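You operate a simulated robot arm through the tools that you are given. There is no shell and no other tool. Be economical: measure what you need, move in short steps, check, and stop when the job is done.

You run a simulated robot arm. Do the job below in one go: nothing can be reset, and whatever is moved stays where it is left.

JOB
Make room on the oak table for the white rolled chart (roll). At the end: the white rolled chart labelled "coast" from the top of the sorting table stands where the orange seed pot stood; two of the ink cartridges from the oak table are on the top of the sorting table; the orange seed pot is on the top of the sorting table; whatever was shut is shut again. Leave all else as you found it, and nothing knocked over. Set down upright: ink cartridge, orange seed pot.

The check looks at the end state, three seconds after you hand in, the way a careful person would. Anything else that was tipped, shoved, dropped, spilled or broken makes it a failure.

ROBOT AND FRAMES
A 6-joint arm with a two-finger parallel gripper, fixed in place. Base frame: the origin is at the foot of the arm, x ahead of it, y to its left, z up. Readings come in m, rad, newtons and seconds.
Its first joint turns from -1.152 to 1.152 rad. Payload 2.7 kg.
The TCP is the grasp point between the finger pads, 0.023 m short of the fingertips. In the tool frame z runs along the fingers and y along their closing line. Largest opening 0.094 m; finger width 0.038, thickness 0.01; the body of the gripper, 0.054 by 0.096 m, starts 0.039 m behind the TCP.
Orientation is that of the tool frame in the base frame, as a unit quaternion [w, x, y, z]. With the fingers straight down and closing along the base's y, the tool's x points along the base's -x, its y along +y and its z along -z.

CONTROLS
- The arm moves only by the tool apply_moves. Its argument "plan" is a list of rows, each an object (a shift or turn left out is 0, a gripper value left out holds the last) with "slide": the shift along the base's x, y, z in m, a list of three; "rot": the turn, a rotation vector about the base's x, y, z in rad, a list of three; "jaw": the closure in counts, from 0 (fully open) to 255 (shut). In form: [{"slide": [tx, ty, tz], "rot": [wx, wy, wz], "jaw": jaw}, ...]. A call has 1 to 12 rows; each row is the pose to reach, as a shift and turn from the pose commanded when the call began. Each row takes 0.2 s and may step no farther than 0.05 m and 0.15 rad from the row before; otherwise, or with a gripper value out of range, the whole call is refused. A pose out of reach is approached as far as the arm can. The call stops where the force on the tool passes 40 N (or 10 N more than at its start, if that is more) or the arm is blocked; 0.2 s more then pass. The fingers move at their own pace (about 0.045 m/s each) and stop on an object; they squeeze with about 37 N. The grip force told is the motor's: it shows also when the fingers shut on nothing. Time passes only in rows, and 0.2 s behind the last, so rows that repeat a pose let the fingers close. It gives the time, the measured TCP pose, the force on the tool (base axes), the opening and the grip force at its end, in the units of the frame above (readings bear some noise), with the torque about the TCP (base axes, N m) and any sound that the robot's microphone picked up.
- Cameras (640 x 400 px; columns grow to the right, rows downward): "scene" is fixed at [0.0696, -0.4384, 1.385]; the picture's right is [0.78, -0.63, 0.00], its down [-0.47, -0.58, -0.67] and it looks along [0.42, 0.52, -0.74] (base axes); focal length 251 px, centre (320, 200). "wrist" rides on the gripper at [0.086, 0.016, -0.075] in the tool frame; the picture's right is [-0.18, 0.98, 0.00], its down [-0.58, -0.11, -0.81] and it looks along [-0.79, -0.15, 0.59] (tool axes); focal length 243 px, centre (320, 200). There is no depth. A picture from a camera that has moved, and an enlarged one, comes with that camera's place and axes in the base frame and with its lens.
- snapshot(camera): a new picture of that camera. It takes no simulated time.
- inspect(camera, box): a new picture of the part [left, top, right, bottom] of that camera's present view, enlarged. It takes no simulated time.
- hand_in(): hands the job in; it is judged then, once.

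Work in short steps. Places have to be worked out from the pictures, the camera data and where the tool is seen: move nearer, look again, correct. Check each grasp and each placing, and mend what went wrong. You have 120 turns and 64 pictures in all, those below and enlarged ones among them. Open the gripper and draw the arm clear of the work before you hand the job in, unless the task says otherwise; then end with one line.

The tools are called by a JSON object that holds its "fn" and its "kwargs". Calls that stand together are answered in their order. apply_moves: Moves the arm, as the interface text tells. Its arguments: {"type":"object","properties":{"plan":{"type":"array"}},"required":["plan"]} The other tools are called the same way: snapshot (camera) takes a picture; inspect (camera, box) takes an enlarged picture of a part of a camera's view; hand_in () hands the job in.

At the start:

```text
t: 0.0
position: [0.3915, 0.1602, 1.0824]
tool_rot: [0.001, 0.0, 1.0, 0.0]
ft_force: [0.5, 0.5, -0.2]
moment: [0.01, -0.02, 0.0]
grip_width: 0.0942
grasp_force: 0.0
```

scene: 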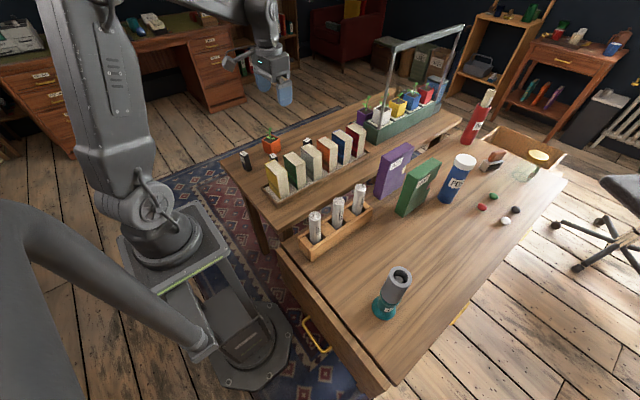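
wrist: 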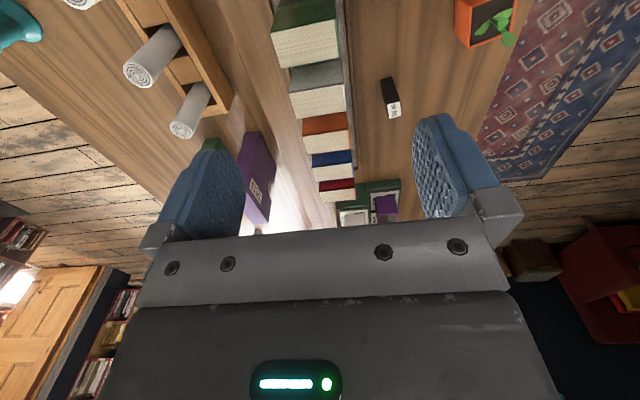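

I start by enlarging the scene around both tables to identify the pot, cartridges and rolls.

{"fn": "inspect", "kwargs": {"camera": "scene", "box": [220, 110, 380, 210]}}

{"fn": "inspect", "kwargs": {"camera": "scene", "box": [270, 160, 430, 260]}}

{"fn": "inspect", "kwargs": {"camera": "scene", "box": [280, 220, 480, 345]}}

```text
4.00 times, centred on (300, 160) of scene
camera zoom: at [0.0696, -0.4384, 1.385], right [0.78, -0.63, 0.0], down [-0.47, -0.58, -0.67], along [0.42, 0.52, -0.74], focal length 1003 px, centre (400, 360)
```

zoom: 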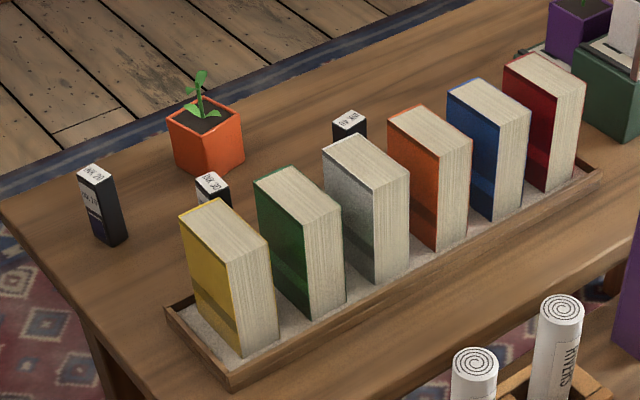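

```text
4.00 times, centred on (350, 210) of scene
camera zoom: at [0.0696, -0.4384, 1.385], right [0.78, -0.63, 0.0], down [-0.47, -0.58, -0.67], along [0.42, 0.52, -0.74], focal length 1003 px, centre (200, 160)
```

zoom: 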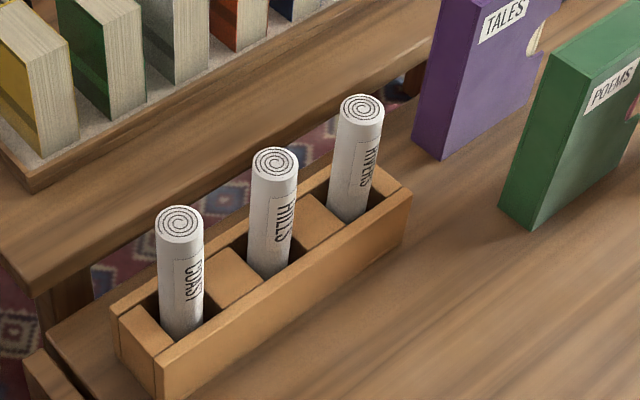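

```text
3.20 times, centred on (380, 282) of scene
camera zoom: at [0.0696, -0.4384, 1.385], right [0.78, -0.63, 0.0], down [-0.47, -0.58, -0.67], along [0.42, 0.52, -0.74], focal length 802 px, centre (128, -64)
```

zoom: 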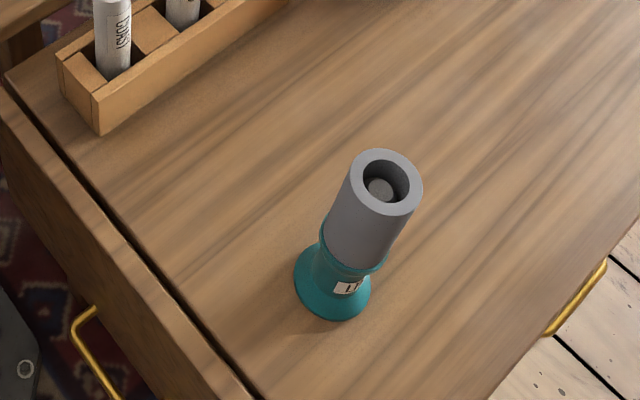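

The near table with drawers (rack of rolls, "coast" at about (0.33,-0.09)) is the sorting table. The far one with books, pot and three cartridges is the oak table, and it seems higher than 0.668. I move the wrist camera to look at the pot and cartridges.

{"fn": "apply_moves", "kwargs": {"plan": [{"slide": [-0.02, 0.04, -0.01]}, {"slide": [-0.04, 0.08, -0.02]}, {"slide": [-0.06, 0.12, -0.03]}, {"slide": [-0.07, 0.14, -0.03]}, {"slide": [-0.07, 0.14, -0.03]}]}}

{"fn": "snapshot", "kwargs": {"camera": "wrist"}}

{"fn": "snapshot", "kwargs": {"camera": "scene"}}

```text
t: 1.2
position: [0.321, 0.3014, 1.0501]
tool_rot: [0.001, 0.0, 1.0, -0.001]
ft_force: [0.5, 0.1, 0.2]
moment: [-0.02, 0.03, 0.02]
grip_width: 0.0939
grasp_force: 0.0
```

```text
58 pictures are left
camera wrist: at [0.2344, 0.318, 1.1258], right [0.18, 0.98, 0.0], down [0.58, -0.11, 0.81], along [0.79, -0.15, -0.59], focal length 243 px, centre (320, 200)
```

wrist: 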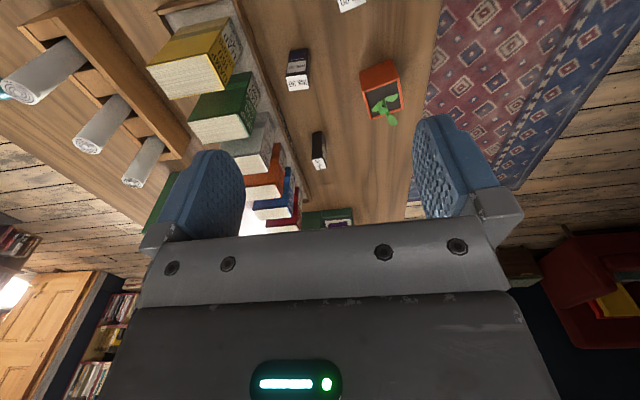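

```text
57 pictures are left
```

scene: 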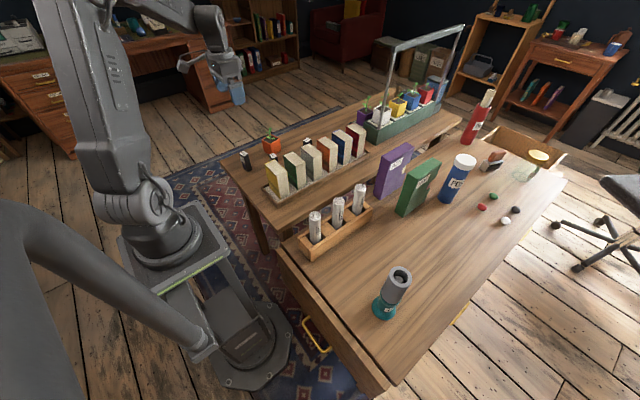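

Good view of pot and cartridges. I enlarge it for precise measuring.

{"fn": "inspect", "kwargs": {"camera": "wrist", "box": [270, 0, 430, 180]}}

{"fn": "inspect", "kwargs": {"camera": "wrist", "box": [0, 0, 200, 200]}}

```text
2.22 times, centred on (350, 90) of wrist
camera zoom: at [0.2344, 0.318, 1.1258], right [0.18, 0.98, 0.0], down [0.58, -0.11, 0.81], along [0.79, -0.15, -0.59], focal length 539 px, centre (253, 444)
```

zoom: 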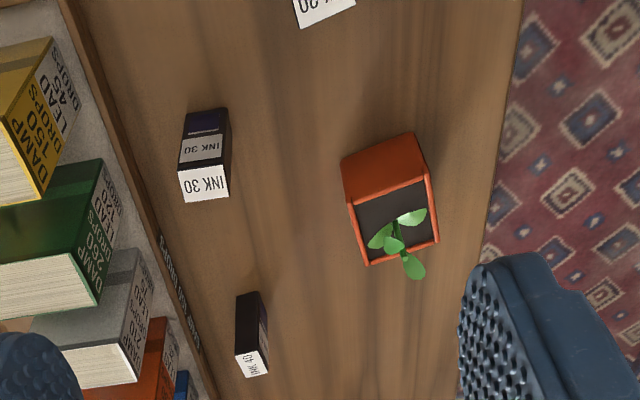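

```text
2.00 times, centred on (100, 100) of wrist
camera zoom: at [0.2344, 0.318, 1.1258], right [0.18, 0.98, 0.0], down [0.58, -0.11, 0.81], along [0.79, -0.15, -0.59], focal length 485 px, centre (760, 400)
```

zoom: 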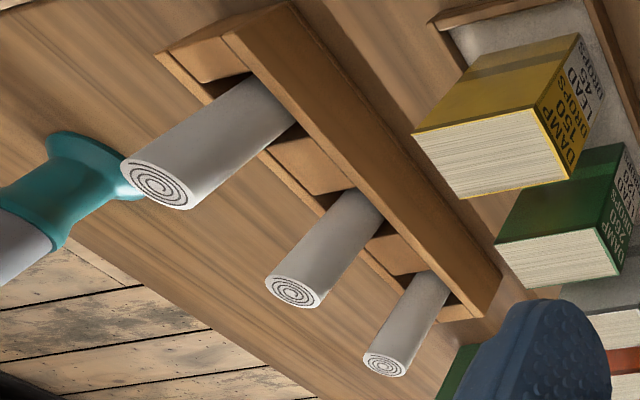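

Triangulation gives: oak table z≈0.722, pot centre (0.464,0.376) about 5 cm cube, yawed ~12°, with a plant up to ~0.838 (so the pot needs a tilted grasp). The middle cartridge is at (0.400,0.257), about 0.02×0.03×0.075. I back up a bit to see the left cartridge.

{"fn": "apply_moves", "kwargs": {"plan": [{"slide": [-0.04, 0.01, 0.0]}, {"slide": [-0.08, 0.02, 0.0]}, {"slide": [-0.09, 0.03, 0.0]}, {"slide": [-0.09, 0.03, 0.0]}]}}

{"fn": "inspect", "kwargs": {"camera": "wrist", "box": [220, 0, 420, 125]}}

```text
t: 2.2
position: [0.2307, 0.3306, 1.0501]
tool_rot: [0.001, -0.001, 1.0, 0.001]
ft_force: [0.7, 0.1, 0.5]
moment: [-0.01, 0.0, 0.0]
grip_width: 0.094
grasp_force: 0.2
```

```text
3.20 times, centred on (320, 62) of wrist
camera zoom: at [0.1432, 0.3481, 1.1257], right [0.18, 0.98, 0.0], down [0.58, -0.11, 0.81], along [0.79, -0.15, -0.59], focal length 776 px, centre (320, 640)
```

zoom: 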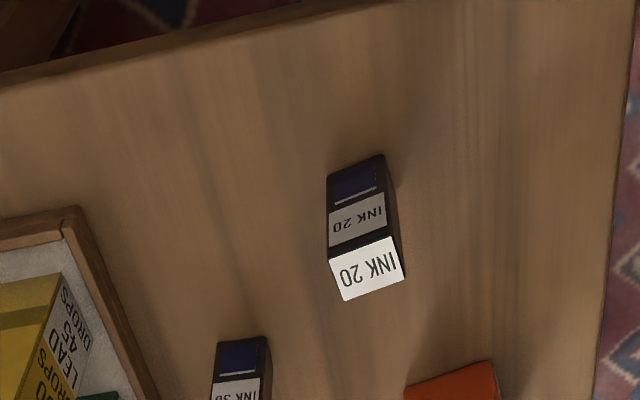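

Left cartridge (INK 20): centre (0.320,0.335), top 0.797, yawed ~9°. I go above it with that yaw.

{"fn": "apply_moves", "kwargs": {"plan": [{"slide": [0.04, 0.002, -0.02], "rot": [0, 0, 0.08]}, {"slide": [0.08, 0.004, -0.04], "rot": [0, 0, 0.157]}, {"slide": [0.089, 0.0045, -0.085], "rot": [0, 0, 0.157]}, {"slide": [0.089, 0.0045, -0.13], "rot": [0, 0, 0.157]}, {"slide": [0.089, 0.0045, -0.17], "rot": [0, 0, 0.157]}, {"slide": [0.089, 0.0045, -0.195], "rot": [0, 0, 0.157]}, {"slide": [0.089, 0.0045, -0.195], "rot": [0, 0, 0.157]}]}}

{"fn": "snapshot", "kwargs": {"camera": "wrist"}}

{"fn": "inspect", "kwargs": {"camera": "scene", "box": [180, 90, 340, 190]}}

```text
t: 3.8
position: [0.3209, 0.335, 0.855]
tool_rot: [0.001, -0.079, 0.997, 0.001]
ft_force: [0.3, -0.2, 0.3]
moment: [-0.01, -0.02, 0.0]
grip_width: 0.0939
grasp_force: 0.1
```

```text
53 pictures are left
camera wrist: at [0.2322, 0.3388, 0.9301], right [0.03, 1.0, 0.0], down [0.59, -0.02, 0.81], along [0.81, -0.02, -0.59], focal length 243 px, centre (320, 200)
```

wrist: 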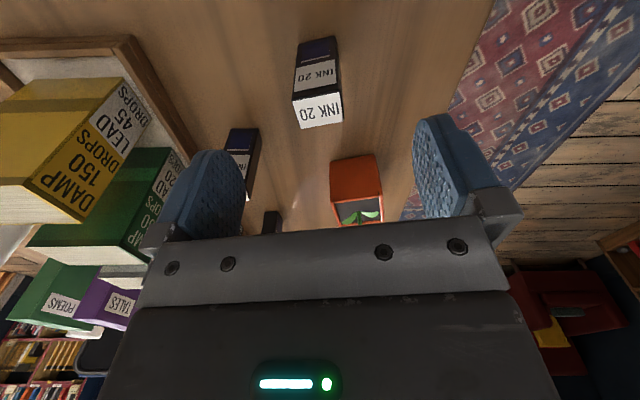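

```text
4.00 times, centred on (260, 140) of scene
camera zoom: at [0.0696, -0.4384, 1.385], right [0.78, -0.63, 0.0], down [-0.47, -0.58, -0.67], along [0.42, 0.52, -0.74], focal length 1003 px, centre (560, 440)
```

zoom: 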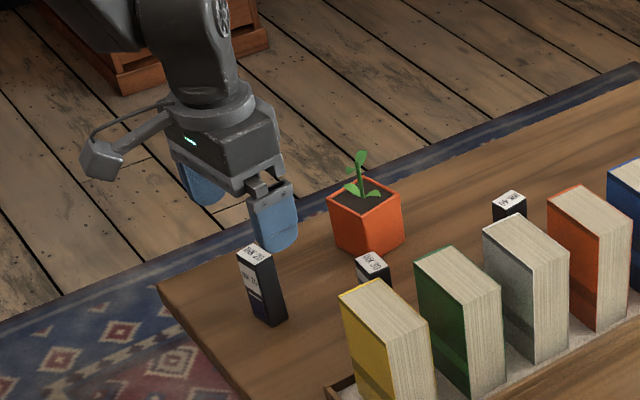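

Prediction confirmed (centre (0.320,0.336)). Descend and grip.

{"fn": "apply_moves", "kwargs": {"plan": [{"slide": [-0.001, 0.001, -0.03]}, {"slide": [-0.001, 0.001, -0.06]}, {"slide": [-0.001, 0.001, -0.086]}, {"slide": [-0.001, 0.001, -0.086], "jaw": 255}, {"slide": [-0.001, 0.001, -0.086], "jaw": 255}, {"slide": [-0.001, 0.001, -0.086], "jaw": 255}, {"slide": [-0.001, 0.001, -0.086], "jaw": 255}, {"slide": [-0.001, 0.001, -0.086], "jaw": 255}, {"slide": [-0.001, 0.001, -0.086], "jaw": 255}]}}

```text
t: 5.8
position: [0.3209, 0.337, 0.7699]
tool_rot: [0.001, -0.079, 0.997, 0.0]
ft_force: [-0.7, 1.2, -0.1]
moment: [-0.02, 0.01, 0.03]
grip_width: 0.0295
grasp_force: 37.2
```

Gripped (width 0.0295). Lift straight up, then carry high toward the sorting table.

{"fn": "apply_moves", "kwargs": {"plan": [{"slide": [0, 0, 0.04]}, {"slide": [0, 0, 0.085]}, {"slide": [0, 0, 0.13]}, {"slide": [0, 0, 0.175]}, {"slide": [0, 0, 0.22]}, {"slide": [0.02, -0.04, 0.22]}, {"slide": [0.04, -0.08, 0.22]}, {"slide": [0.06, -0.12, 0.22]}, {"slide": [0.075, -0.165, 0.22]}, {"slide": [0.09, -0.21, 0.22]}, {"slide": [0.105, -0.255, 0.22]}, {"slide": [0.12, -0.3, 0.22]}]}}

{"fn": "apply_moves", "kwargs": {"plan": [{"slide": [0.015, -0.045, 0]}, {"slide": [0.03, -0.09, 0]}, {"slide": [0.045, -0.13, 0]}, {"slide": [0.06, -0.17, 0], "rot": [0, 0, -0.08]}, {"slide": [0.075, -0.21, 0], "rot": [0, 0, -0.157]}, {"slide": [0.09, -0.238, -0.03], "rot": [0, 0, -0.157]}, {"slide": [0.09, -0.238, -0.07], "rot": [0, 0, -0.157]}, {"slide": [0.09, -0.238, -0.11], "rot": [0, 0, -0.157]}, {"slide": [0.09, -0.238, -0.15], "rot": [0, 0, -0.157]}, {"slide": [0.09, -0.238, -0.18], "rot": [0, 0, -0.157]}, {"slide": [0.09, -0.238, -0.18], "rot": [0, 0, -0.157]}]}}

{"fn": "snapshot", "kwargs": {"camera": "scene"}}

```text
t: 8.4
position: [0.4402, 0.0364, 0.9895]
tool_rot: [0.001, -0.079, 0.997, 0.001]
ft_force: [-0.6, 0.2, -0.5]
moment: [-0.01, 0.01, -0.04]
grip_width: 0.0294
grasp_force: 37.0
```

```text
t: 10.8
position: [0.5293, -0.202, 0.8094]
tool_rot: [0.001, 0.001, 1.0, 0.0]
ft_force: [-0.3, 0.1, -0.3]
moment: [0.01, 0.03, 0.02]
grip_width: 0.0294
grasp_force: 36.9
```

```text
51 pictures are left
```

scene: 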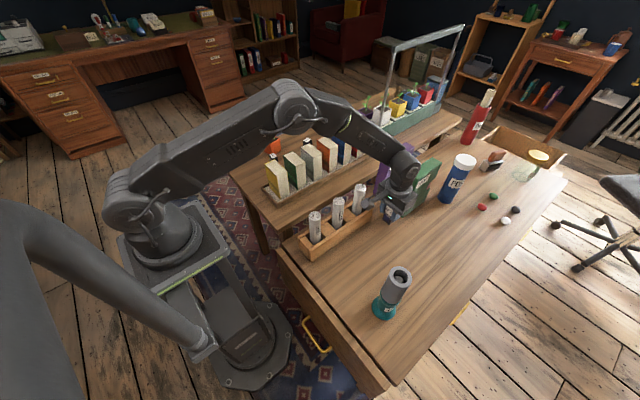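

I zoom on the gripper to check clearance to the table and the nearby books.

{"fn": "inspect", "kwargs": {"camera": "scene", "box": [330, 130, 490, 250]}}

{"fn": "snapshot", "kwargs": {"camera": "wrist"}}

```text
3.33 times, centred on (410, 190) of scene
camera zoom: at [0.0696, -0.4384, 1.385], right [0.78, -0.63, 0.0], down [-0.47, -0.58, -0.67], along [0.42, 0.52, -0.74], focal length 836 px, centre (20, 233)
```

zoom: 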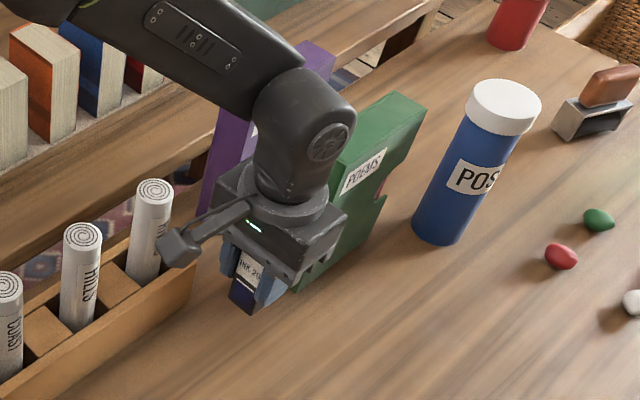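

```text
49 pictures are left
camera wrist: at [0.4422, -0.1845, 0.8852], right [0.18, 0.98, 0.0], down [0.58, -0.11, 0.81], along [0.79, -0.15, -0.59], focal length 243 px, centre (320, 200)
```

wrist: 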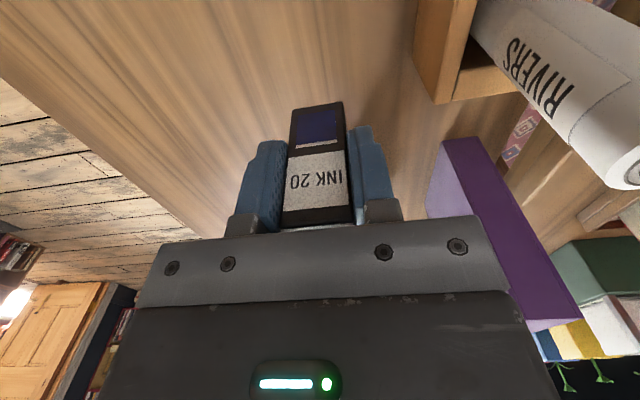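

Clear around. I shift slightly away from the books and descend to just above the expected contact.

{"fn": "apply_moves", "kwargs": {"plan": [{"slide": [-0.01, -0.015, -0.03]}, {"slide": [-0.01, -0.015, -0.06]}, {"slide": [-0.01, -0.015, -0.08]}, {"slide": [-0.01, -0.015, -0.086]}, {"slide": [-0.01, -0.015, -0.086]}]}}

{"fn": "inspect", "kwargs": {"camera": "wrist", "box": [220, 80, 420, 240]}}

```text
t: 12.0
position: [0.5183, -0.2184, 0.723]
tool_rot: [0.002, -0.001, 1.0, 0.0]
ft_force: [-0.3, -0.3, -0.3]
moment: [-0.02, 0.01, -0.05]
grip_width: 0.0296
grasp_force: 36.6
```

```text
2.50 times, centred on (320, 160) of wrist
camera zoom: at [0.4319, -0.2005, 0.7987], right [0.18, 0.98, 0.0], down [0.58, -0.11, 0.81], along [0.79, -0.15, -0.59], focal length 606 px, centre (320, 300)
```

zoom: 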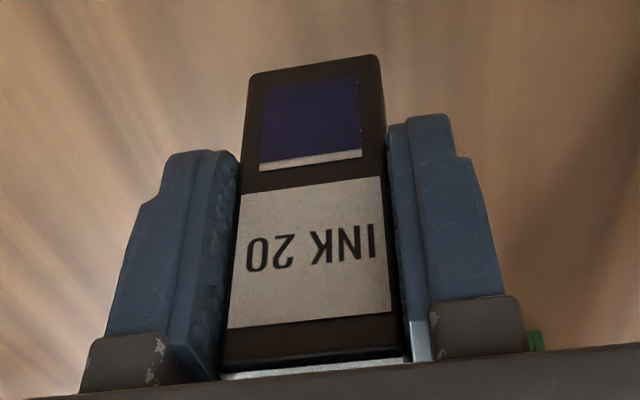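

Not in contact yet. Creep down a few mm.

{"fn": "apply_moves", "kwargs": {"plan": [{"slide": [0, 0, -0.002]}, {"slide": [0, 0, -0.004]}, {"slide": [0, 0, -0.006]}, {"slide": [0, 0, -0.006]}]}}

```text
t: 13.0
position: [0.5192, -0.2164, 0.7177]
tool_rot: [0.001, 0.0, 1.0, -0.001]
ft_force: [-0.1, 0.0, -1.2]
moment: [-0.02, -0.02, 0.0]
grip_width: 0.0292
grasp_force: 37.0
```

{"fn": "apply_moves", "kwargs": {"plan": [{"slide": [0, 0, -0.001]}, {"slide": [0, 0, -0.002]}, {"slide": [0, 0, -0.002]}]}}

```text
t: 13.8
position: [0.5195, -0.2174, 0.7156]
tool_rot: [0.001, 0.0, 1.0, 0.001]
ft_force: [0.5, 0.1, -1.3]
moment: [-0.01, -0.02, -0.04]
grip_width: 0.0297
grasp_force: 37.4
```

Still no clear contact force; continue by small steps.

{"fn": "apply_moves", "kwargs": {"plan": [{"slide": [0, 0, -0.001]}, {"slide": [0, 0, -0.002]}, {"slide": [0, 0, -0.002]}]}}

```text
t: 14.6
position: [0.5199, -0.2161, 0.7134]
tool_rot: [0.002, 0.001, 1.0, 0.0]
ft_force: [0.5, 0.2, -0.8]
moment: [0.0, -0.01, 0.02]
grip_width: 0.0294
grasp_force: 37.1
```

{"fn": "apply_moves", "kwargs": {"plan": [{"slide": [0, 0, -0.001]}, {"slide": [0, 0, -0.002]}, {"slide": [0, 0, -0.003]}, {"slide": [0, 0, -0.003]}]}}

{"fn": "inspect", "kwargs": {"camera": "scene", "box": [340, 150, 460, 250]}}

```text
t: 15.6
position: [0.519, -0.2171, 0.7119]
tool_rot: [0.0, 0.0, 1.0, -0.001]
ft_force: [0.0, 0.3, -0.2]
moment: [0.03, -0.02, 0.03]
grip_width: 0.0294
grasp_force: 37.1
```

```text
4.00 times, centred on (400, 200) of scene
camera zoom: at [0.0696, -0.4384, 1.385], right [0.78, -0.63, 0.0], down [-0.47, -0.58, -0.67], along [0.42, 0.52, -0.74], focal length 1003 px, centre (0, 200)
```

zoom: 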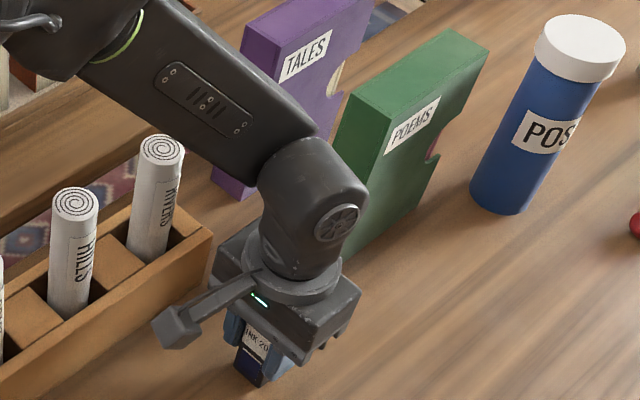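

{"fn": "apply_moves", "kwargs": {"plan": [{"slide": [0, 0, -0.001]}, {"slide": [0, 0, -0.002]}, {"slide": [0, 0, -0.003]}, {"slide": [0, 0, -0.003]}]}}

```text
t: 16.6
position: [0.5194, -0.2171, 0.7084]
tool_rot: [0.002, 0.0, 1.0, 0.001]
ft_force: [-5.7, 1.2, 16.0]
moment: [0.08, 0.28, -0.01]
grip_width: 0.0295
grasp_force: 37.0
```

Contact (16 N up) at z≈0.7085. Relieve 1 mm and open the jaws.

{"fn": "apply_moves", "kwargs": {"plan": [{"slide": [0, 0, 0.001]}, {"slide": [0, 0, 0.001], "jaw": 140}, {"slide": [0, 0, 0.001], "jaw": 110}, {"slide": [0, 0, 0.001], "jaw": 90}, {"slide": [0, 0, 0.001], "jaw": 90}, {"slide": [0, 0, 0.04], "jaw": 90}, {"slide": [0, 0, 0.08], "jaw": 90}, {"slide": [0, 0, 0.12], "jaw": 90}, {"slide": [0, 0, 0.16], "jaw": 90}, {"slide": [-0.03, 0, 0.2], "jaw": 90}, {"slide": [-0.07, 0, 0.22], "jaw": 90}, {"slide": [-0.1, 0.0, 0.25], "jaw": 90}]}}

{"fn": "snapshot", "kwargs": {"camera": "wrist"}}

```text
t: 19.2
position: [0.4186, -0.2155, 0.9598]
tool_rot: [0.0, 0.0, 1.0, 0.001]
ft_force: [1.0, 0.5, 0.4]
moment: [0.03, 0.03, -0.02]
grip_width: 0.0609
grasp_force: 0.2
```

```text
46 pictures are left
camera wrist: at [0.3319, -0.1986, 1.0342], right [0.18, 0.98, 0.0], down [0.58, -0.11, 0.81], along [0.79, -0.15, -0.59], focal length 243 px, centre (320, 200)
```

wrist: 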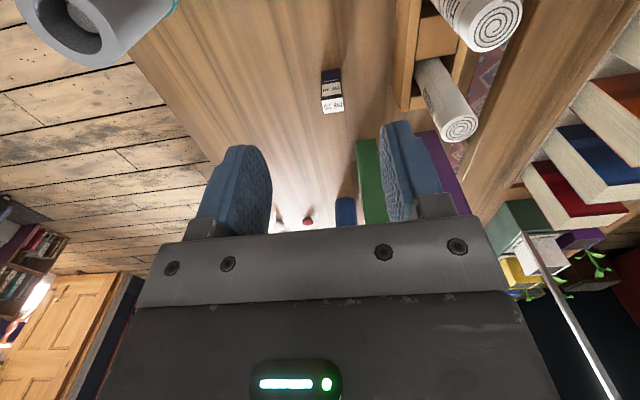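

INK 20 stands upright. Now head to above the middle cartridge (INK 30) with jaws at 6 cm.

{"fn": "apply_moves", "kwargs": {"plan": [{"slide": [0, 0.04, 0.04]}, {"slide": [0, 0.085, 0.06]}, {"slide": [0, 0.13, 0.06]}, {"slide": [0, 0.175, 0.06]}, {"slide": [0, 0.22, 0.06]}, {"slide": [-0.005, 0.265, 0.06]}, {"slide": [-0.01, 0.31, 0.06]}, {"slide": [-0.02, 0.355, 0.06]}, {"slide": [-0.02, 0.4, 0.06]}, {"slide": [-0.02, 0.44, 0.04]}, {"slide": [-0.02, 0.4725, 0.01]}, {"slide": [-0.02, 0.4725, -0.035]}]}}

{"fn": "apply_moves", "kwargs": {"plan": [{"slide": [0, 0, -0.03]}, {"slide": [0, 0, -0.05]}, {"slide": [0, 0, -0.05]}]}}

{"fn": "snapshot", "kwargs": {"camera": "wrist"}}

{"fn": "inspect", "kwargs": {"camera": "scene", "box": [200, 100, 360, 200]}}

```text
refused: row 1 steps farther than a row can; nothing moved
```

```text
t: 20.0
position: [0.4193, -0.216, 0.9094]
tool_rot: [0.001, 0.0, 1.0, 0.0]
ft_force: [-1.0, 0.4, 0.1]
moment: [0.02, -0.02, -0.01]
grip_width: 0.0609
grasp_force: 0.2
```

```text
45 pictures are left
camera wrist: at [0.3331, -0.1989, 0.9838], right [0.18, 0.98, 0.0], down [0.58, -0.11, 0.81], along [0.79, -0.15, -0.59], focal length 243 px, centre (320, 200)
```

wrist: 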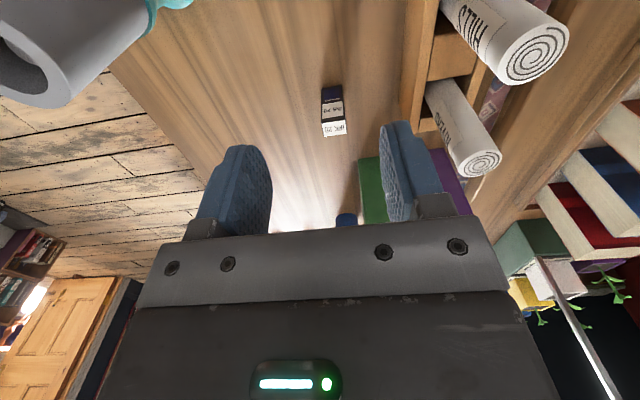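

```text
4.00 times, centred on (280, 150) of scene
camera zoom: at [0.0696, -0.4384, 1.385], right [0.78, -0.63, 0.0], down [-0.47, -0.58, -0.67], along [0.42, 0.52, -0.74], focal length 1003 px, centre (480, 400)
```

zoom: 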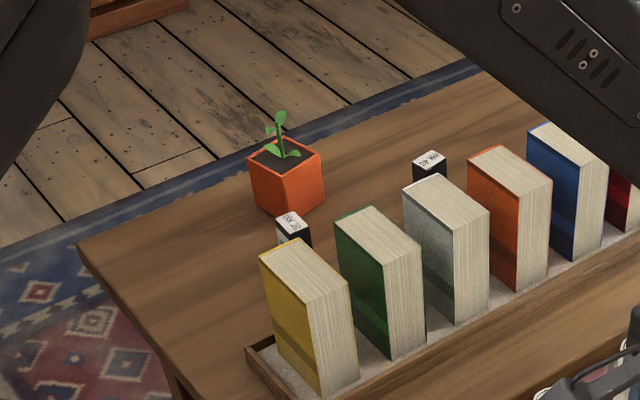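

The first plan was refused (one step was too long), and only the small descent ran, harmlessly. I go up and across with legal steps.

{"fn": "apply_moves", "kwargs": {"plan": [{"slide": [0, 0, 0.045]}, {"slide": [0, 0.02, 0.09]}, {"slide": [0, 0.065, 0.105]}, {"slide": [0, 0.11, 0.105]}, {"slide": [0, 0.155, 0.105]}, {"slide": [0, 0.2, 0.105]}, {"slide": [-0.005, 0.245, 0.105]}, {"slide": [-0.01, 0.29, 0.105]}, {"slide": [-0.015, 0.335, 0.105]}, {"slide": [-0.02, 0.38, 0.105]}, {"slide": [-0.02, 0.425, 0.105]}, {"slide": [-0.02, 0.4725, 0.1]}]}}

```text
t: 22.6
position: [0.3985, 0.2581, 1.0086]
tool_rot: [0.001, 0.001, 1.0, 0.0]
ft_force: [0.5, 0.7, 0.0]
moment: [-0.04, -0.01, 0.03]
grip_width: 0.0607
grasp_force: 0.0
```

Now descend to z≈0.86 above INK 30 and look.

{"fn": "apply_moves", "kwargs": {"plan": [{"slide": [0, 0, -0.045]}, {"slide": [0, 0, -0.09]}, {"slide": [0, 0, -0.13]}, {"slide": [0, 0, -0.148]}, {"slide": [0, 0, -0.148]}]}}

{"fn": "snapshot", "kwargs": {"camera": "wrist"}}

{"fn": "inspect", "kwargs": {"camera": "scene", "box": [200, 100, 360, 200]}}

```text
t: 23.8
position: [0.3991, 0.2566, 0.8598]
tool_rot: [0.002, 0.0, 1.0, -0.001]
ft_force: [1.7, 0.2, -0.1]
moment: [-0.01, 0.01, -0.04]
grip_width: 0.0609
grasp_force: 0.1
```

```text
43 pictures are left
camera wrist: at [0.3129, 0.2727, 0.935], right [0.18, 0.98, 0.0], down [0.58, -0.11, 0.81], along [0.79, -0.15, -0.59], focal length 243 px, centre (320, 200)
```

wrist: 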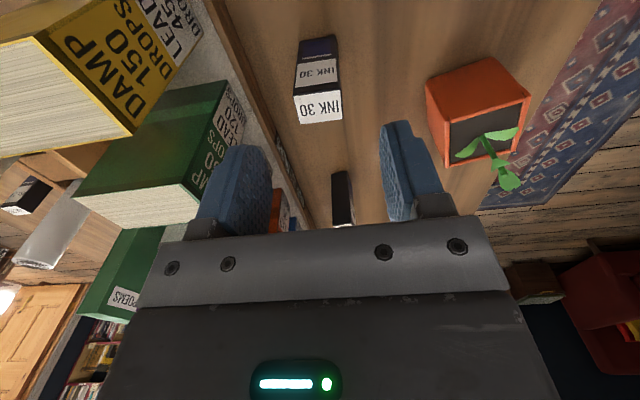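

```text
4.00 times, centred on (280, 150) of scene
camera zoom: at [0.0696, -0.4384, 1.385], right [0.78, -0.63, 0.0], down [-0.47, -0.58, -0.67], along [0.42, 0.52, -0.74], focal length 1003 px, centre (480, 400)
```

zoom: 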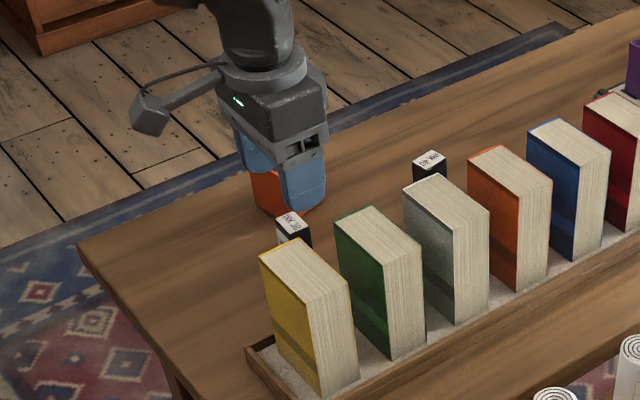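

INK 30 lies between the fingers at (0.399,0.255). Descend and grip.

{"fn": "apply_moves", "kwargs": {"plan": [{"slide": [0, -0.001, -0.03]}, {"slide": [0, -0.001, -0.06]}, {"slide": [0, -0.001, -0.09]}, {"slide": [0, -0.001, -0.09], "jaw": 255}, {"slide": [0, -0.001, -0.09], "jaw": 255}, {"slide": [0, -0.001, -0.09], "jaw": 255}, {"slide": [0, -0.001, -0.09], "jaw": 255}]}}

```text
t: 25.4
position: [0.3987, 0.2558, 0.7693]
tool_rot: [0.002, 0.0, 1.0, 0.0]
ft_force: [0.8, -0.1, 0.1]
moment: [0.0, 0.02, 0.02]
grip_width: 0.0293
grasp_force: 37.4
```

Gripped. Lift and carry to the sorting table beside the first, aiming at (0.51,-0.30).

{"fn": "apply_moves", "kwargs": {"plan": [{"slide": [0, 0, 0.045]}, {"slide": [0, 0, 0.09]}, {"slide": [0, 0, 0.135]}, {"slide": [0, 0, 0.18]}, {"slide": [0, 0, 0.22]}, {"slide": [0.01, -0.045, 0.22]}, {"slide": [0.02, -0.09, 0.22]}, {"slide": [0.03, -0.135, 0.22]}, {"slide": [0.04, -0.18, 0.22]}, {"slide": [0.05, -0.225, 0.22]}, {"slide": [0.06, -0.27, 0.22]}, {"slide": [0.07, -0.315, 0.22]}]}}

{"fn": "apply_moves", "kwargs": {"plan": [{"slide": [0.01, -0.045, 0]}, {"slide": [0.02, -0.09, 0]}, {"slide": [0.03, -0.135, 0]}, {"slide": [0.035, -0.18, 0]}, {"slide": [0.04, -0.22, 0]}, {"slide": [0.042, -0.241, -0.03]}, {"slide": [0.042, -0.241, -0.075]}, {"slide": [0.042, -0.241, -0.12]}, {"slide": [0.042, -0.241, -0.165]}, {"slide": [0.042, -0.241, -0.2]}, {"slide": [0.042, -0.241, -0.2]}]}}

{"fn": "snapshot", "kwargs": {"camera": "wrist"}}

{"fn": "snapshot", "kwargs": {"camera": "scene"}}

```text
t: 28.0
position: [0.4689, -0.0604, 0.9903]
tool_rot: [0.001, -0.001, 1.0, 0.0]
ft_force: [0.3, -0.1, 0.7]
moment: [0.0, 0.03, -0.01]
grip_width: 0.0297
grasp_force: 36.8
```

```text
t: 30.4
position: [0.512, -0.3009, 0.7884]
tool_rot: [0.0, 0.0, 1.0, 0.0]
ft_force: [0.4, 0.3, -0.7]
moment: [-0.02, -0.01, 0.0]
grip_width: 0.0293
grasp_force: 37.5
```

```text
41 pictures are left
camera wrist: at [0.4251, -0.2842, 0.8641], right [0.18, 0.98, 0.0], down [0.58, -0.11, 0.81], along [0.79, -0.15, -0.59], focal length 243 px, centre (320, 200)
```

wrist: 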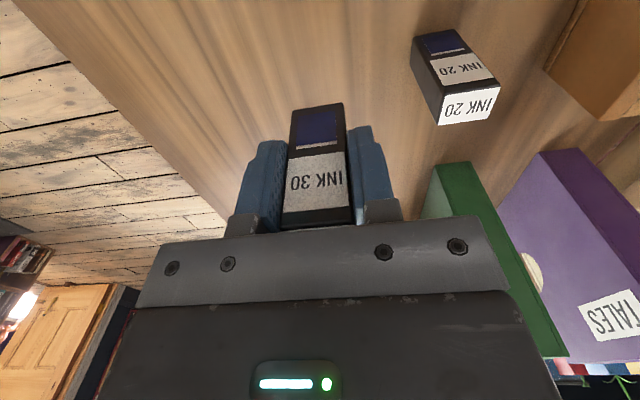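

```text
40 pictures are left
```

scene: 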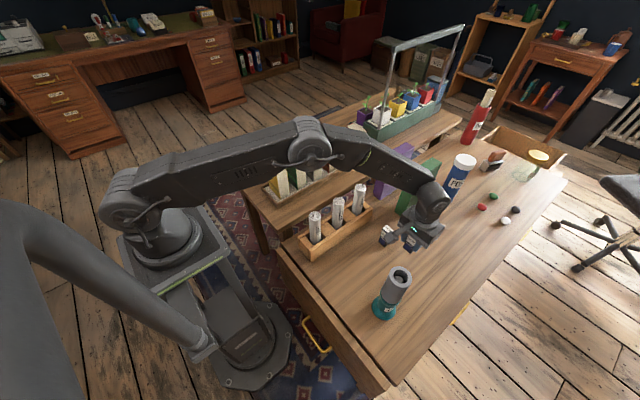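

Free spot, well inside the table edge. Descend to just above contact height (0.7085 last time).

{"fn": "apply_moves", "kwargs": {"plan": [{"slide": [0, 0, -0.04]}, {"slide": [0, 0, -0.07]}, {"slide": [0, 0, -0.076]}, {"slide": [0, 0, -0.078]}, {"slide": [0, 0, -0.079]}, {"slide": [0, 0, -0.08]}, {"slide": [0, 0, -0.08]}]}}

```text
t: 32.0
position: [0.5102, -0.301, 0.7105]
tool_rot: [0.002, 0.0, 1.0, -0.001]
ft_force: [-0.7, -0.7, -0.3]
moment: [-0.01, 0.0, -0.03]
grip_width: 0.0291
grasp_force: 37.0
```

{"fn": "apply_moves", "kwargs": {"plan": [{"slide": [0, 0, -0.001]}, {"slide": [0, 0, -0.002]}, {"slide": [0, 0, -0.0025]}, {"slide": [0, 0, -0.0025]}]}}

```text
t: 33.0
position: [0.5126, -0.3022, 0.7083]
tool_rot: [0.002, 0.0, 1.0, 0.001]
ft_force: [-3.2, 3.2, 14.8]
moment: [0.16, 0.15, -0.02]
grip_width: 0.0293
grasp_force: 37.4
```

Contact. Relieve, open, rise.

{"fn": "apply_moves", "kwargs": {"plan": [{"slide": [0, 0, 0.001]}, {"slide": [0, 0, 0.001], "jaw": 140}, {"slide": [0, 0, 0.001], "jaw": 110}, {"slide": [0, 0, 0.001], "jaw": 90}, {"slide": [0, 0, 0.001], "jaw": 90}, {"slide": [0, 0, 0.04], "jaw": 90}, {"slide": [0, 0, 0.085], "jaw": 90}, {"slide": [0, 0, 0.13], "jaw": 90}, {"slide": [0, 0, 0.175], "jaw": 90}, {"slide": [0, 0, 0.22], "jaw": 90}, {"slide": [-0.03, 0.03, 0.25], "jaw": 90}, {"slide": [-0.05, 0.06, 0.28], "jaw": 90}]}}

{"fn": "snapshot", "kwargs": {"camera": "scene"}}

```text
refused: row 11 steps farther than a row can; nothing moved
```

```text
39 pictures are left
```

scene: 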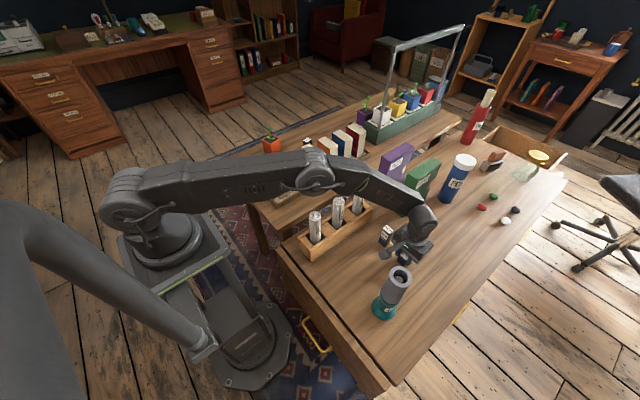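

One step was too long; repeat with legal steps.

{"fn": "apply_moves", "kwargs": {"plan": [{"slide": [0, 0, 0.001]}, {"slide": [0, 0, 0.001], "jaw": 140}, {"slide": [0, 0, 0.001], "jaw": 110}, {"slide": [0, 0, 0.001], "jaw": 90}, {"slide": [0, 0, 0.001], "jaw": 90}, {"slide": [0, 0, 0.04], "jaw": 90}, {"slide": [0, 0, 0.085], "jaw": 90}, {"slide": [0, 0, 0.13], "jaw": 90}, {"slide": [0, 0, 0.175], "jaw": 90}, {"slide": [0, 0, 0.22], "jaw": 90}, {"slide": [-0.02, 0.02, 0.25], "jaw": 90}, {"slide": [-0.05, 0.04, 0.28], "jaw": 90}]}}

{"fn": "snapshot", "kwargs": {"camera": "wrist"}}

```text
t: 35.6
position: [0.4608, -0.2606, 0.988]
tool_rot: [0.0, 0.0, 1.0, 0.0]
ft_force: [0.2, 0.7, 0.2]
moment: [-0.01, 0.03, 0.02]
grip_width: 0.0611
grasp_force: 0.0
```

```text
38 pictures are left
camera wrist: at [0.3738, -0.2435, 1.0628], right [0.18, 0.98, 0.0], down [0.58, -0.11, 0.81], along [0.79, -0.15, -0.59], focal length 243 px, centre (320, 200)
```

wrist: 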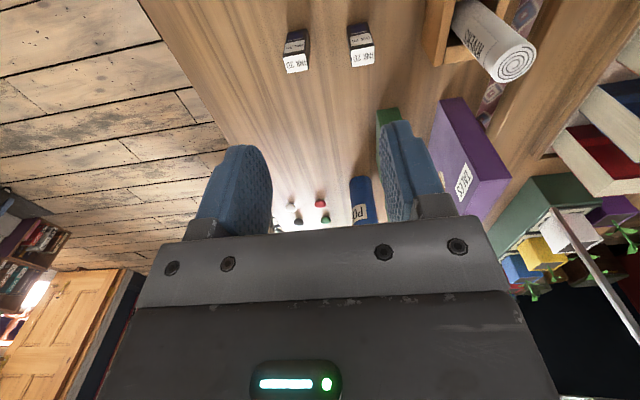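

Both cartridges are upright. The plant makes a top-down pot grasp impossible, so I'll yaw ~192° (camera on top) and tilt to reach the pot from the base side. I start the yaw while travelling high.

{"fn": "apply_moves", "kwargs": {"plan": [{"slide": [-0.01, 0.02, 0.04], "rot": [0, 0, 0.14], "jaw": 0}, {"slide": [-0.02, 0.06, 0.06], "rot": [0, 0, 0.28]}, {"slide": [-0.03, 0.1, 0.07], "rot": [0, 0, 0.42]}, {"slide": [-0.04, 0.145, 0.07], "rot": [0, 0, 0.56]}, {"slide": [-0.05, 0.19, 0.07], "rot": [0, 0, 0.7]}, {"slide": [-0.06, 0.235, 0.07], "rot": [0, 0, 0.84]}, {"slide": [-0.07, 0.28, 0.07], "rot": [0, 0, 0.98]}, {"slide": [-0.08, 0.325, 0.07], "rot": [0, 0, 1.12]}, {"slide": [-0.09, 0.37, 0.07], "rot": [0, 0, 1.26]}, {"slide": [-0.1, 0.415, 0.07], "rot": [0, 0, 1.4]}, {"slide": [-0.11, 0.46, 0.07], "rot": [0, 0, 1.54]}, {"slide": [-0.12, 0.5, 0.07], "rot": [0, 0, 1.68]}]}}

```text
t: 38.2
position: [0.3424, 0.2382, 1.0565]
tool_rot: [0.001, 0.746, -0.666, -0.002]
ft_force: [0.0, 0.7, 0.7]
moment: [-0.02, 0.04, -0.01]
grip_width: 0.0939
grasp_force: 0.0
```

Yaw works so far (1.68 rad). Continue another 1.67 rad and shift back a little.

{"fn": "apply_moves", "kwargs": {"plan": [{"slide": [-0.01, 0.01, 0], "rot": [0, 0, 0.14]}, {"slide": [-0.02, 0.02, 0], "rot": [0, 0, 0.28]}, {"slide": [-0.03, 0.03, 0], "rot": [0, 0, 0.42]}, {"slide": [-0.04, 0.04, 0], "rot": [0, 0, 0.56]}, {"slide": [-0.04, 0.05, 0], "rot": [0, 0, 0.7]}, {"slide": [-0.04, 0.06, 0], "rot": [0, 0, 0.84]}, {"slide": [-0.04, 0.07, 0], "rot": [0, 0, 0.98]}, {"slide": [-0.04, 0.08, 0], "rot": [0, 0, 1.12]}, {"slide": [-0.04, 0.09, 0], "rot": [0, 0, 1.26]}, {"slide": [-0.04, 0.09, 0], "rot": [0, 0, 1.4]}, {"slide": [-0.04, 0.09, 0], "rot": [0, 0, 1.54]}, {"slide": [-0.04, 0.09, 0], "rot": [0, 0, 1.67]}]}}

{"fn": "snapshot", "kwargs": {"camera": "scene"}}

```text
t: 40.8
position: [0.3011, 0.3282, 1.0575]
tool_rot: [0.001, 0.994, 0.106, -0.001]
ft_force: [0.3, -0.1, 0.0]
moment: [0.03, -0.03, 0.04]
grip_width: 0.0939
grasp_force: 0.0
```

```text
37 pictures are left
```

scene: 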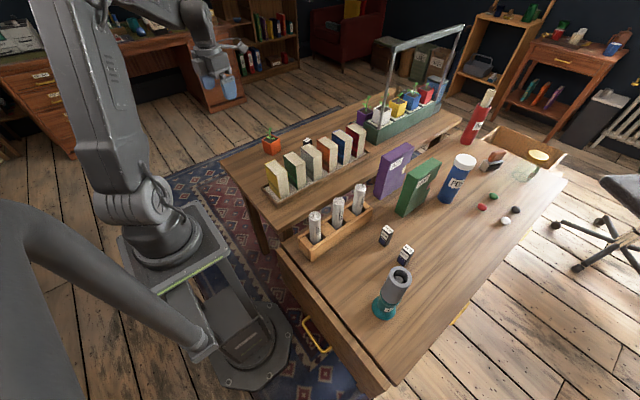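

Tool x now points at azimuth 12°. Next tilt 60° forward while moving to a pre-approach pose behind the pot.

{"fn": "apply_moves", "kwargs": {"plan": [{"slide": [0.005, 0.003, -0.02], "rot": [0.029, -0.137, 0]}, {"slide": [0.01, 0.006, -0.04], "rot": [0.058, -0.274, 0]}, {"slide": [0.015, 0.009, -0.06], "rot": [0.087, -0.411, 0]}, {"slide": [0.02, 0.012, -0.08], "rot": [0.116, -0.548, 0]}, {"slide": [0.025, 0.015, -0.1], "rot": [0.145, -0.685, 0]}, {"slide": [0.03, 0.018, -0.12], "rot": [0.174, -0.822, 0]}, {"slide": [0.035, 0.02, -0.14], "rot": [0.203, -0.959, 0]}, {"slide": [0.04, 0.022, -0.157], "rot": [0.218, -1.024, 0]}, {"slide": [0.04, 0.022, -0.157], "rot": [0.218, -1.024, 0]}]}}

{"fn": "snapshot", "kwargs": {"camera": "wrist"}}

{"fn": "snapshot", "kwargs": {"camera": "scene"}}

```text
t: 42.8
position: [0.3406, 0.3498, 0.8993]
tool_rot: [-0.053, 0.861, 0.091, 0.497]
ft_force: [0.1, -0.2, 0.0]
moment: [0.01, 0.0, -0.02]
grip_width: 0.0938
grasp_force: 0.2
```

```text
36 pictures are left
camera wrist: at [0.3241, 0.3312, 1.0132], right [0.11, -0.98, -0.16], down [-0.99, -0.1, -0.1], along [0.08, 0.17, -0.98], focal length 243 px, centre (320, 200)
```

wrist: 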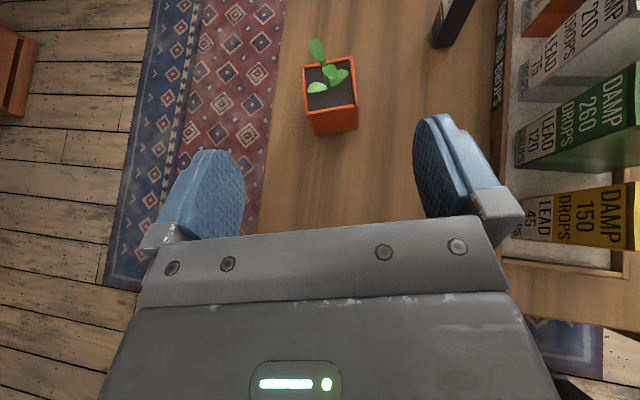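

```text
35 pictures are left
```

scene: 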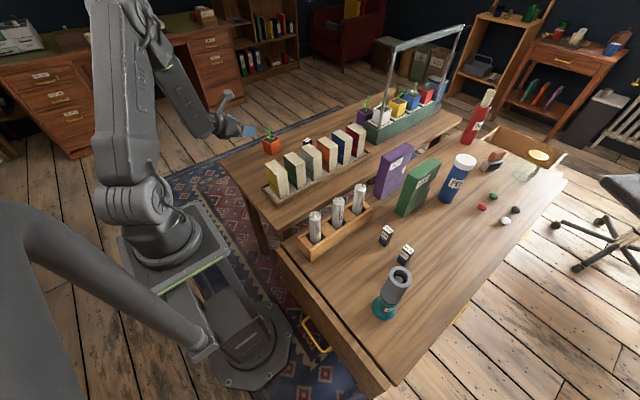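

Excellent view with the pot ahead between the fingers. I zoom to measure it.

{"fn": "inspect", "kwargs": {"camera": "wrist", "box": [240, 20, 440, 145]}}

```text
3.20 times, centred on (340, 82) of wrist
camera zoom: at [0.3241, 0.3312, 1.0132], right [0.11, -0.98, -0.16], down [-0.99, -0.1, -0.1], along [0.08, 0.17, -0.98], focal length 776 px, centre (256, 576)
```

zoom: 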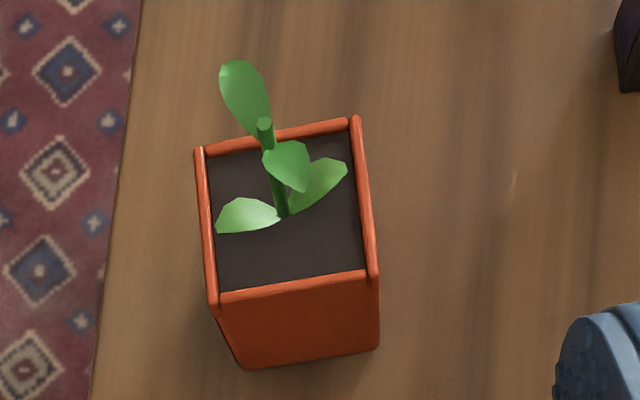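

Pot centre (0.4636,0.3763), yaw 11.9°, exactly in line. Advance along a slanted path stopping ~2.5 cm short.

{"fn": "apply_moves", "kwargs": {"plan": [{"slide": [0, 0, -0.035]}, {"slide": [0, 0, -0.067]}, {"slide": [0.03, 0.0065, -0.085]}, {"slide": [0.06, 0.013, -0.1]}, {"slide": [0.09, 0.0194, -0.118]}, {"slide": [0.09, 0.0194, -0.122]}, {"slide": [0.09, 0.0194, -0.122]}]}}

{"fn": "snapshot", "kwargs": {"camera": "wrist"}}

{"fn": "inspect", "kwargs": {"camera": "scene", "box": [190, 80, 350, 180]}}

```text
t: 44.4
position: [0.4327, 0.3702, 0.7792]
tool_rot: [-0.053, 0.862, 0.091, 0.496]
ft_force: [-0.8, -0.3, -0.5]
moment: [-0.03, -0.02, 0.0]
grip_width: 0.0938
grasp_force: 0.2
```

```text
33 pictures are left
camera wrist: at [0.4147, 0.3504, 0.8916], right [0.11, -0.98, -0.16], down [-0.99, -0.1, -0.1], along [0.08, 0.17, -0.98], focal length 243 px, centre (320, 200)
```

wrist: 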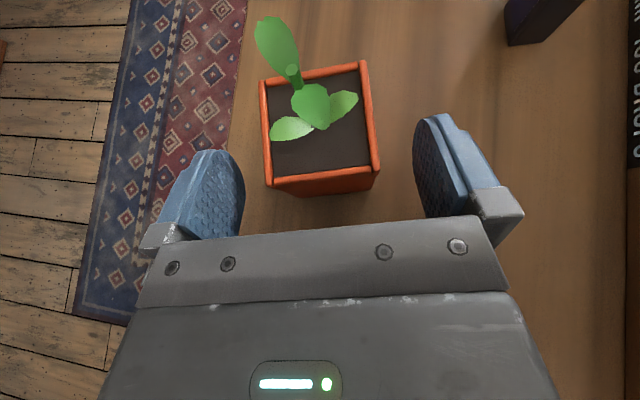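

```text
4.00 times, centred on (270, 130) of scene
camera zoom: at [0.0696, -0.4384, 1.385], right [0.78, -0.63, 0.0], down [-0.47, -0.58, -0.67], along [0.42, 0.52, -0.74], focal length 1003 px, centre (520, 480)
```

zoom: 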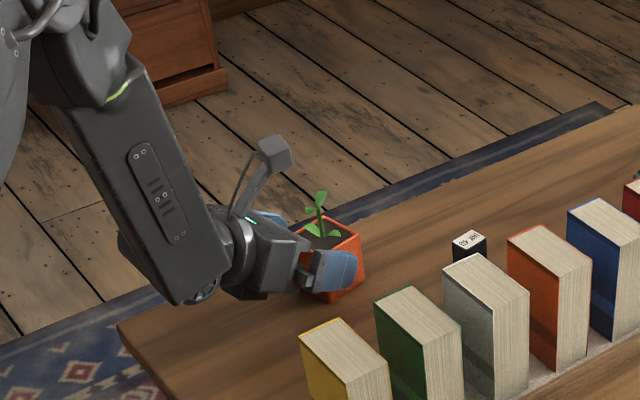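

Well aligned, wrist clear of the table. Final advance around the pot.

{"fn": "apply_moves", "kwargs": {"plan": [{"slide": [0.013, 0.0028, -0.008]}, {"slide": [0.0255, 0.0055, -0.0155]}, {"slide": [0.0255, 0.0055, -0.0155]}]}}

{"fn": "snapshot", "kwargs": {"camera": "wrist"}}

```text
t: 45.2
position: [0.4563, 0.376, 0.7631]
tool_rot: [-0.052, 0.862, 0.09, 0.497]
ft_force: [0.0, 0.3, -0.6]
moment: [-0.02, -0.01, 0.0]
grip_width: 0.094
grasp_force: 0.1
```

```text
31 pictures are left
camera wrist: at [0.4396, 0.3561, 0.8755], right [0.11, -0.98, -0.16], down [-0.99, -0.1, -0.1], along [0.08, 0.17, -0.98], focal length 243 px, centre (320, 200)
```

wrist: 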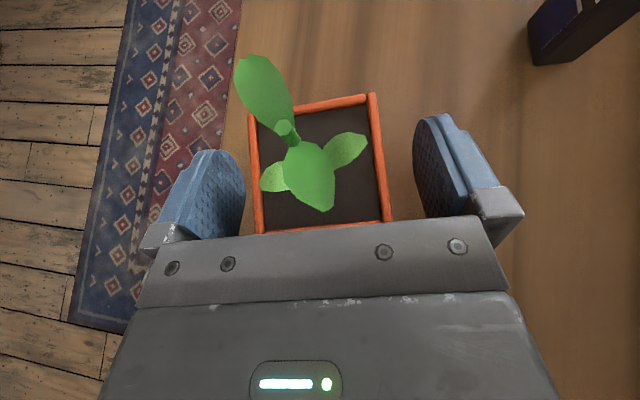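

Fingers straddle the pot with plant clear. Close.

{"fn": "apply_moves", "kwargs": {"plan": [{"slide": [0, 0, 0], "jaw": 90}, {"slide": [0, 0, 0], "jaw": 120}, {"slide": [0, 0, 0], "jaw": 255}, {"slide": [0, 0, 0], "jaw": 255}, {"slide": [0, 0, 0], "jaw": 255}, {"slide": [0, 0, 0], "jaw": 255}]}}

{"fn": "snapshot", "kwargs": {"camera": "wrist"}}

```text
t: 46.6
position: [0.4563, 0.3751, 0.7646]
tool_rot: [-0.052, 0.862, 0.09, 0.496]
ft_force: [0.2, -0.7, 1.1]
moment: [-0.03, -0.08, 0.01]
grip_width: 0.0547
grasp_force: 36.9
```

```text
30 pictures are left
camera wrist: at [0.4394, 0.3561, 0.8756], right [0.11, -0.98, -0.16], down [-0.99, -0.1, -0.1], along [0.08, 0.17, -0.98], focal length 243 px, centre (320, 200)
```

wrist: 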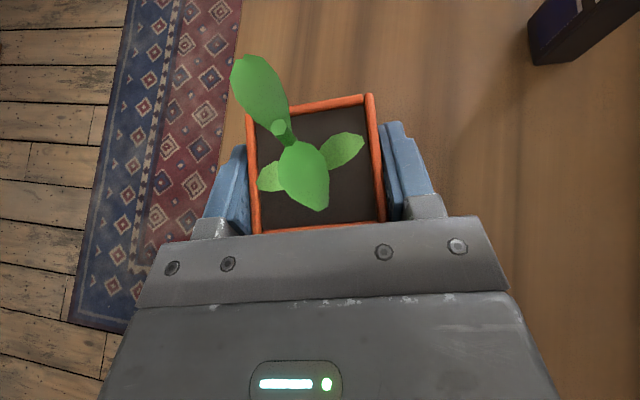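

Gripped at 0.0547 (rim). Lift 3 cm and check for slipping.

{"fn": "apply_moves", "kwargs": {"plan": [{"slide": [0, 0, 0.01]}, {"slide": [0, 0, 0.02]}, {"slide": [0, 0, 0.03]}, {"slide": [0, 0, 0.03]}]}}

{"fn": "inspect", "kwargs": {"camera": "scene", "box": [190, 80, 350, 180]}}

{"fn": "snapshot", "kwargs": {"camera": "wrist"}}

```text
t: 47.6
position: [0.4569, 0.3763, 0.7934]
tool_rot: [-0.052, 0.861, 0.09, 0.497]
ft_force: [0.6, 0.2, -1.7]
moment: [0.02, -0.01, 0.02]
grip_width: 0.0548
grasp_force: 36.9
```

```text
4.00 times, centred on (270, 130) of scene
camera zoom: at [0.0697, -0.4384, 1.385], right [0.78, -0.63, 0.0], down [-0.47, -0.58, -0.67], along [0.42, 0.52, -0.74], focal length 1003 px, centre (520, 480)
```

zoom: 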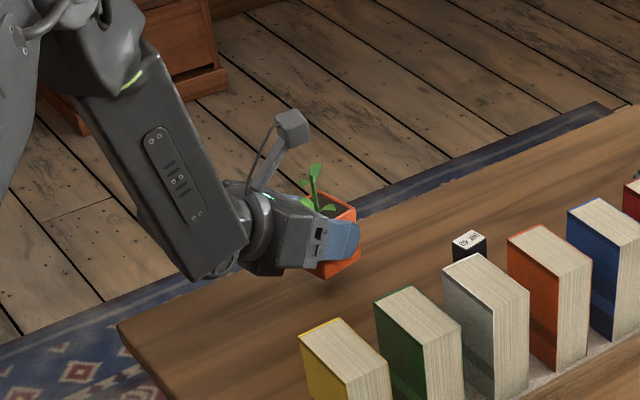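

```text
28 pictures are left
camera wrist: at [0.4393, 0.3561, 0.9057], right [0.11, -0.98, -0.16], down [-0.99, -0.1, -0.1], along [0.08, 0.17, -0.98], focal length 243 px, centre (320, 200)
```

wrist: 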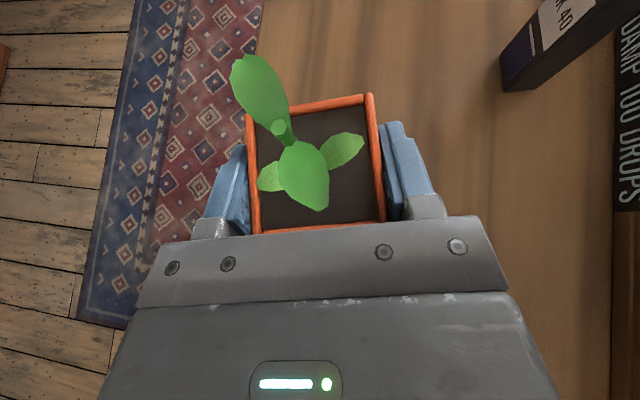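

Held firmly and level. Raise and carry high toward the sorting table, swinging slightly outward.

{"fn": "apply_moves", "kwargs": {"plan": [{"slide": [0, 0, 0.045]}, {"slide": [0, 0, 0.09]}, {"slide": [0, 0, 0.135]}, {"slide": [0, 0, 0.18]}, {"slide": [0, 0, 0.22]}, {"slide": [0.005, -0.045, 0.22]}, {"slide": [0.01, -0.09, 0.22]}, {"slide": [0.015, -0.135, 0.22]}, {"slide": [0.02, -0.18, 0.22]}, {"slide": [0.02, -0.225, 0.22]}, {"slide": [0.02, -0.27, 0.22]}, {"slide": [0.02, -0.315, 0.22]}]}}

{"fn": "snapshot", "kwargs": {"camera": "scene"}}

```text
t: 50.2
position: [0.4721, 0.1476, 1.0442]
tool_rot: [-0.025, 0.868, 0.075, 0.491]
ft_force: [0.2, 0.0, -2.3]
moment: [-0.02, 0.0, 0.03]
grip_width: 0.0548
grasp_force: 36.7
out of reach, approached as far as the arm can: row 10, 11, 12
```

```text
27 pictures are left
```

scene: 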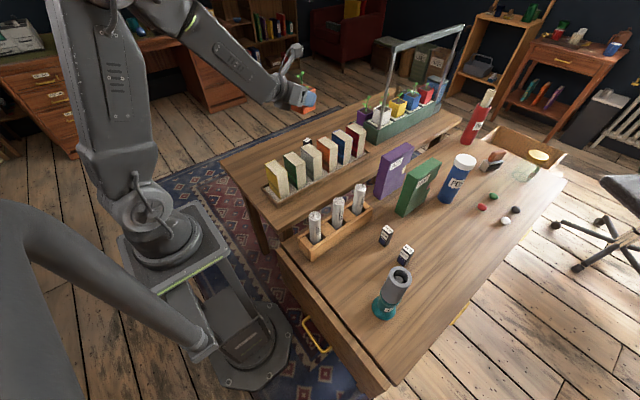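

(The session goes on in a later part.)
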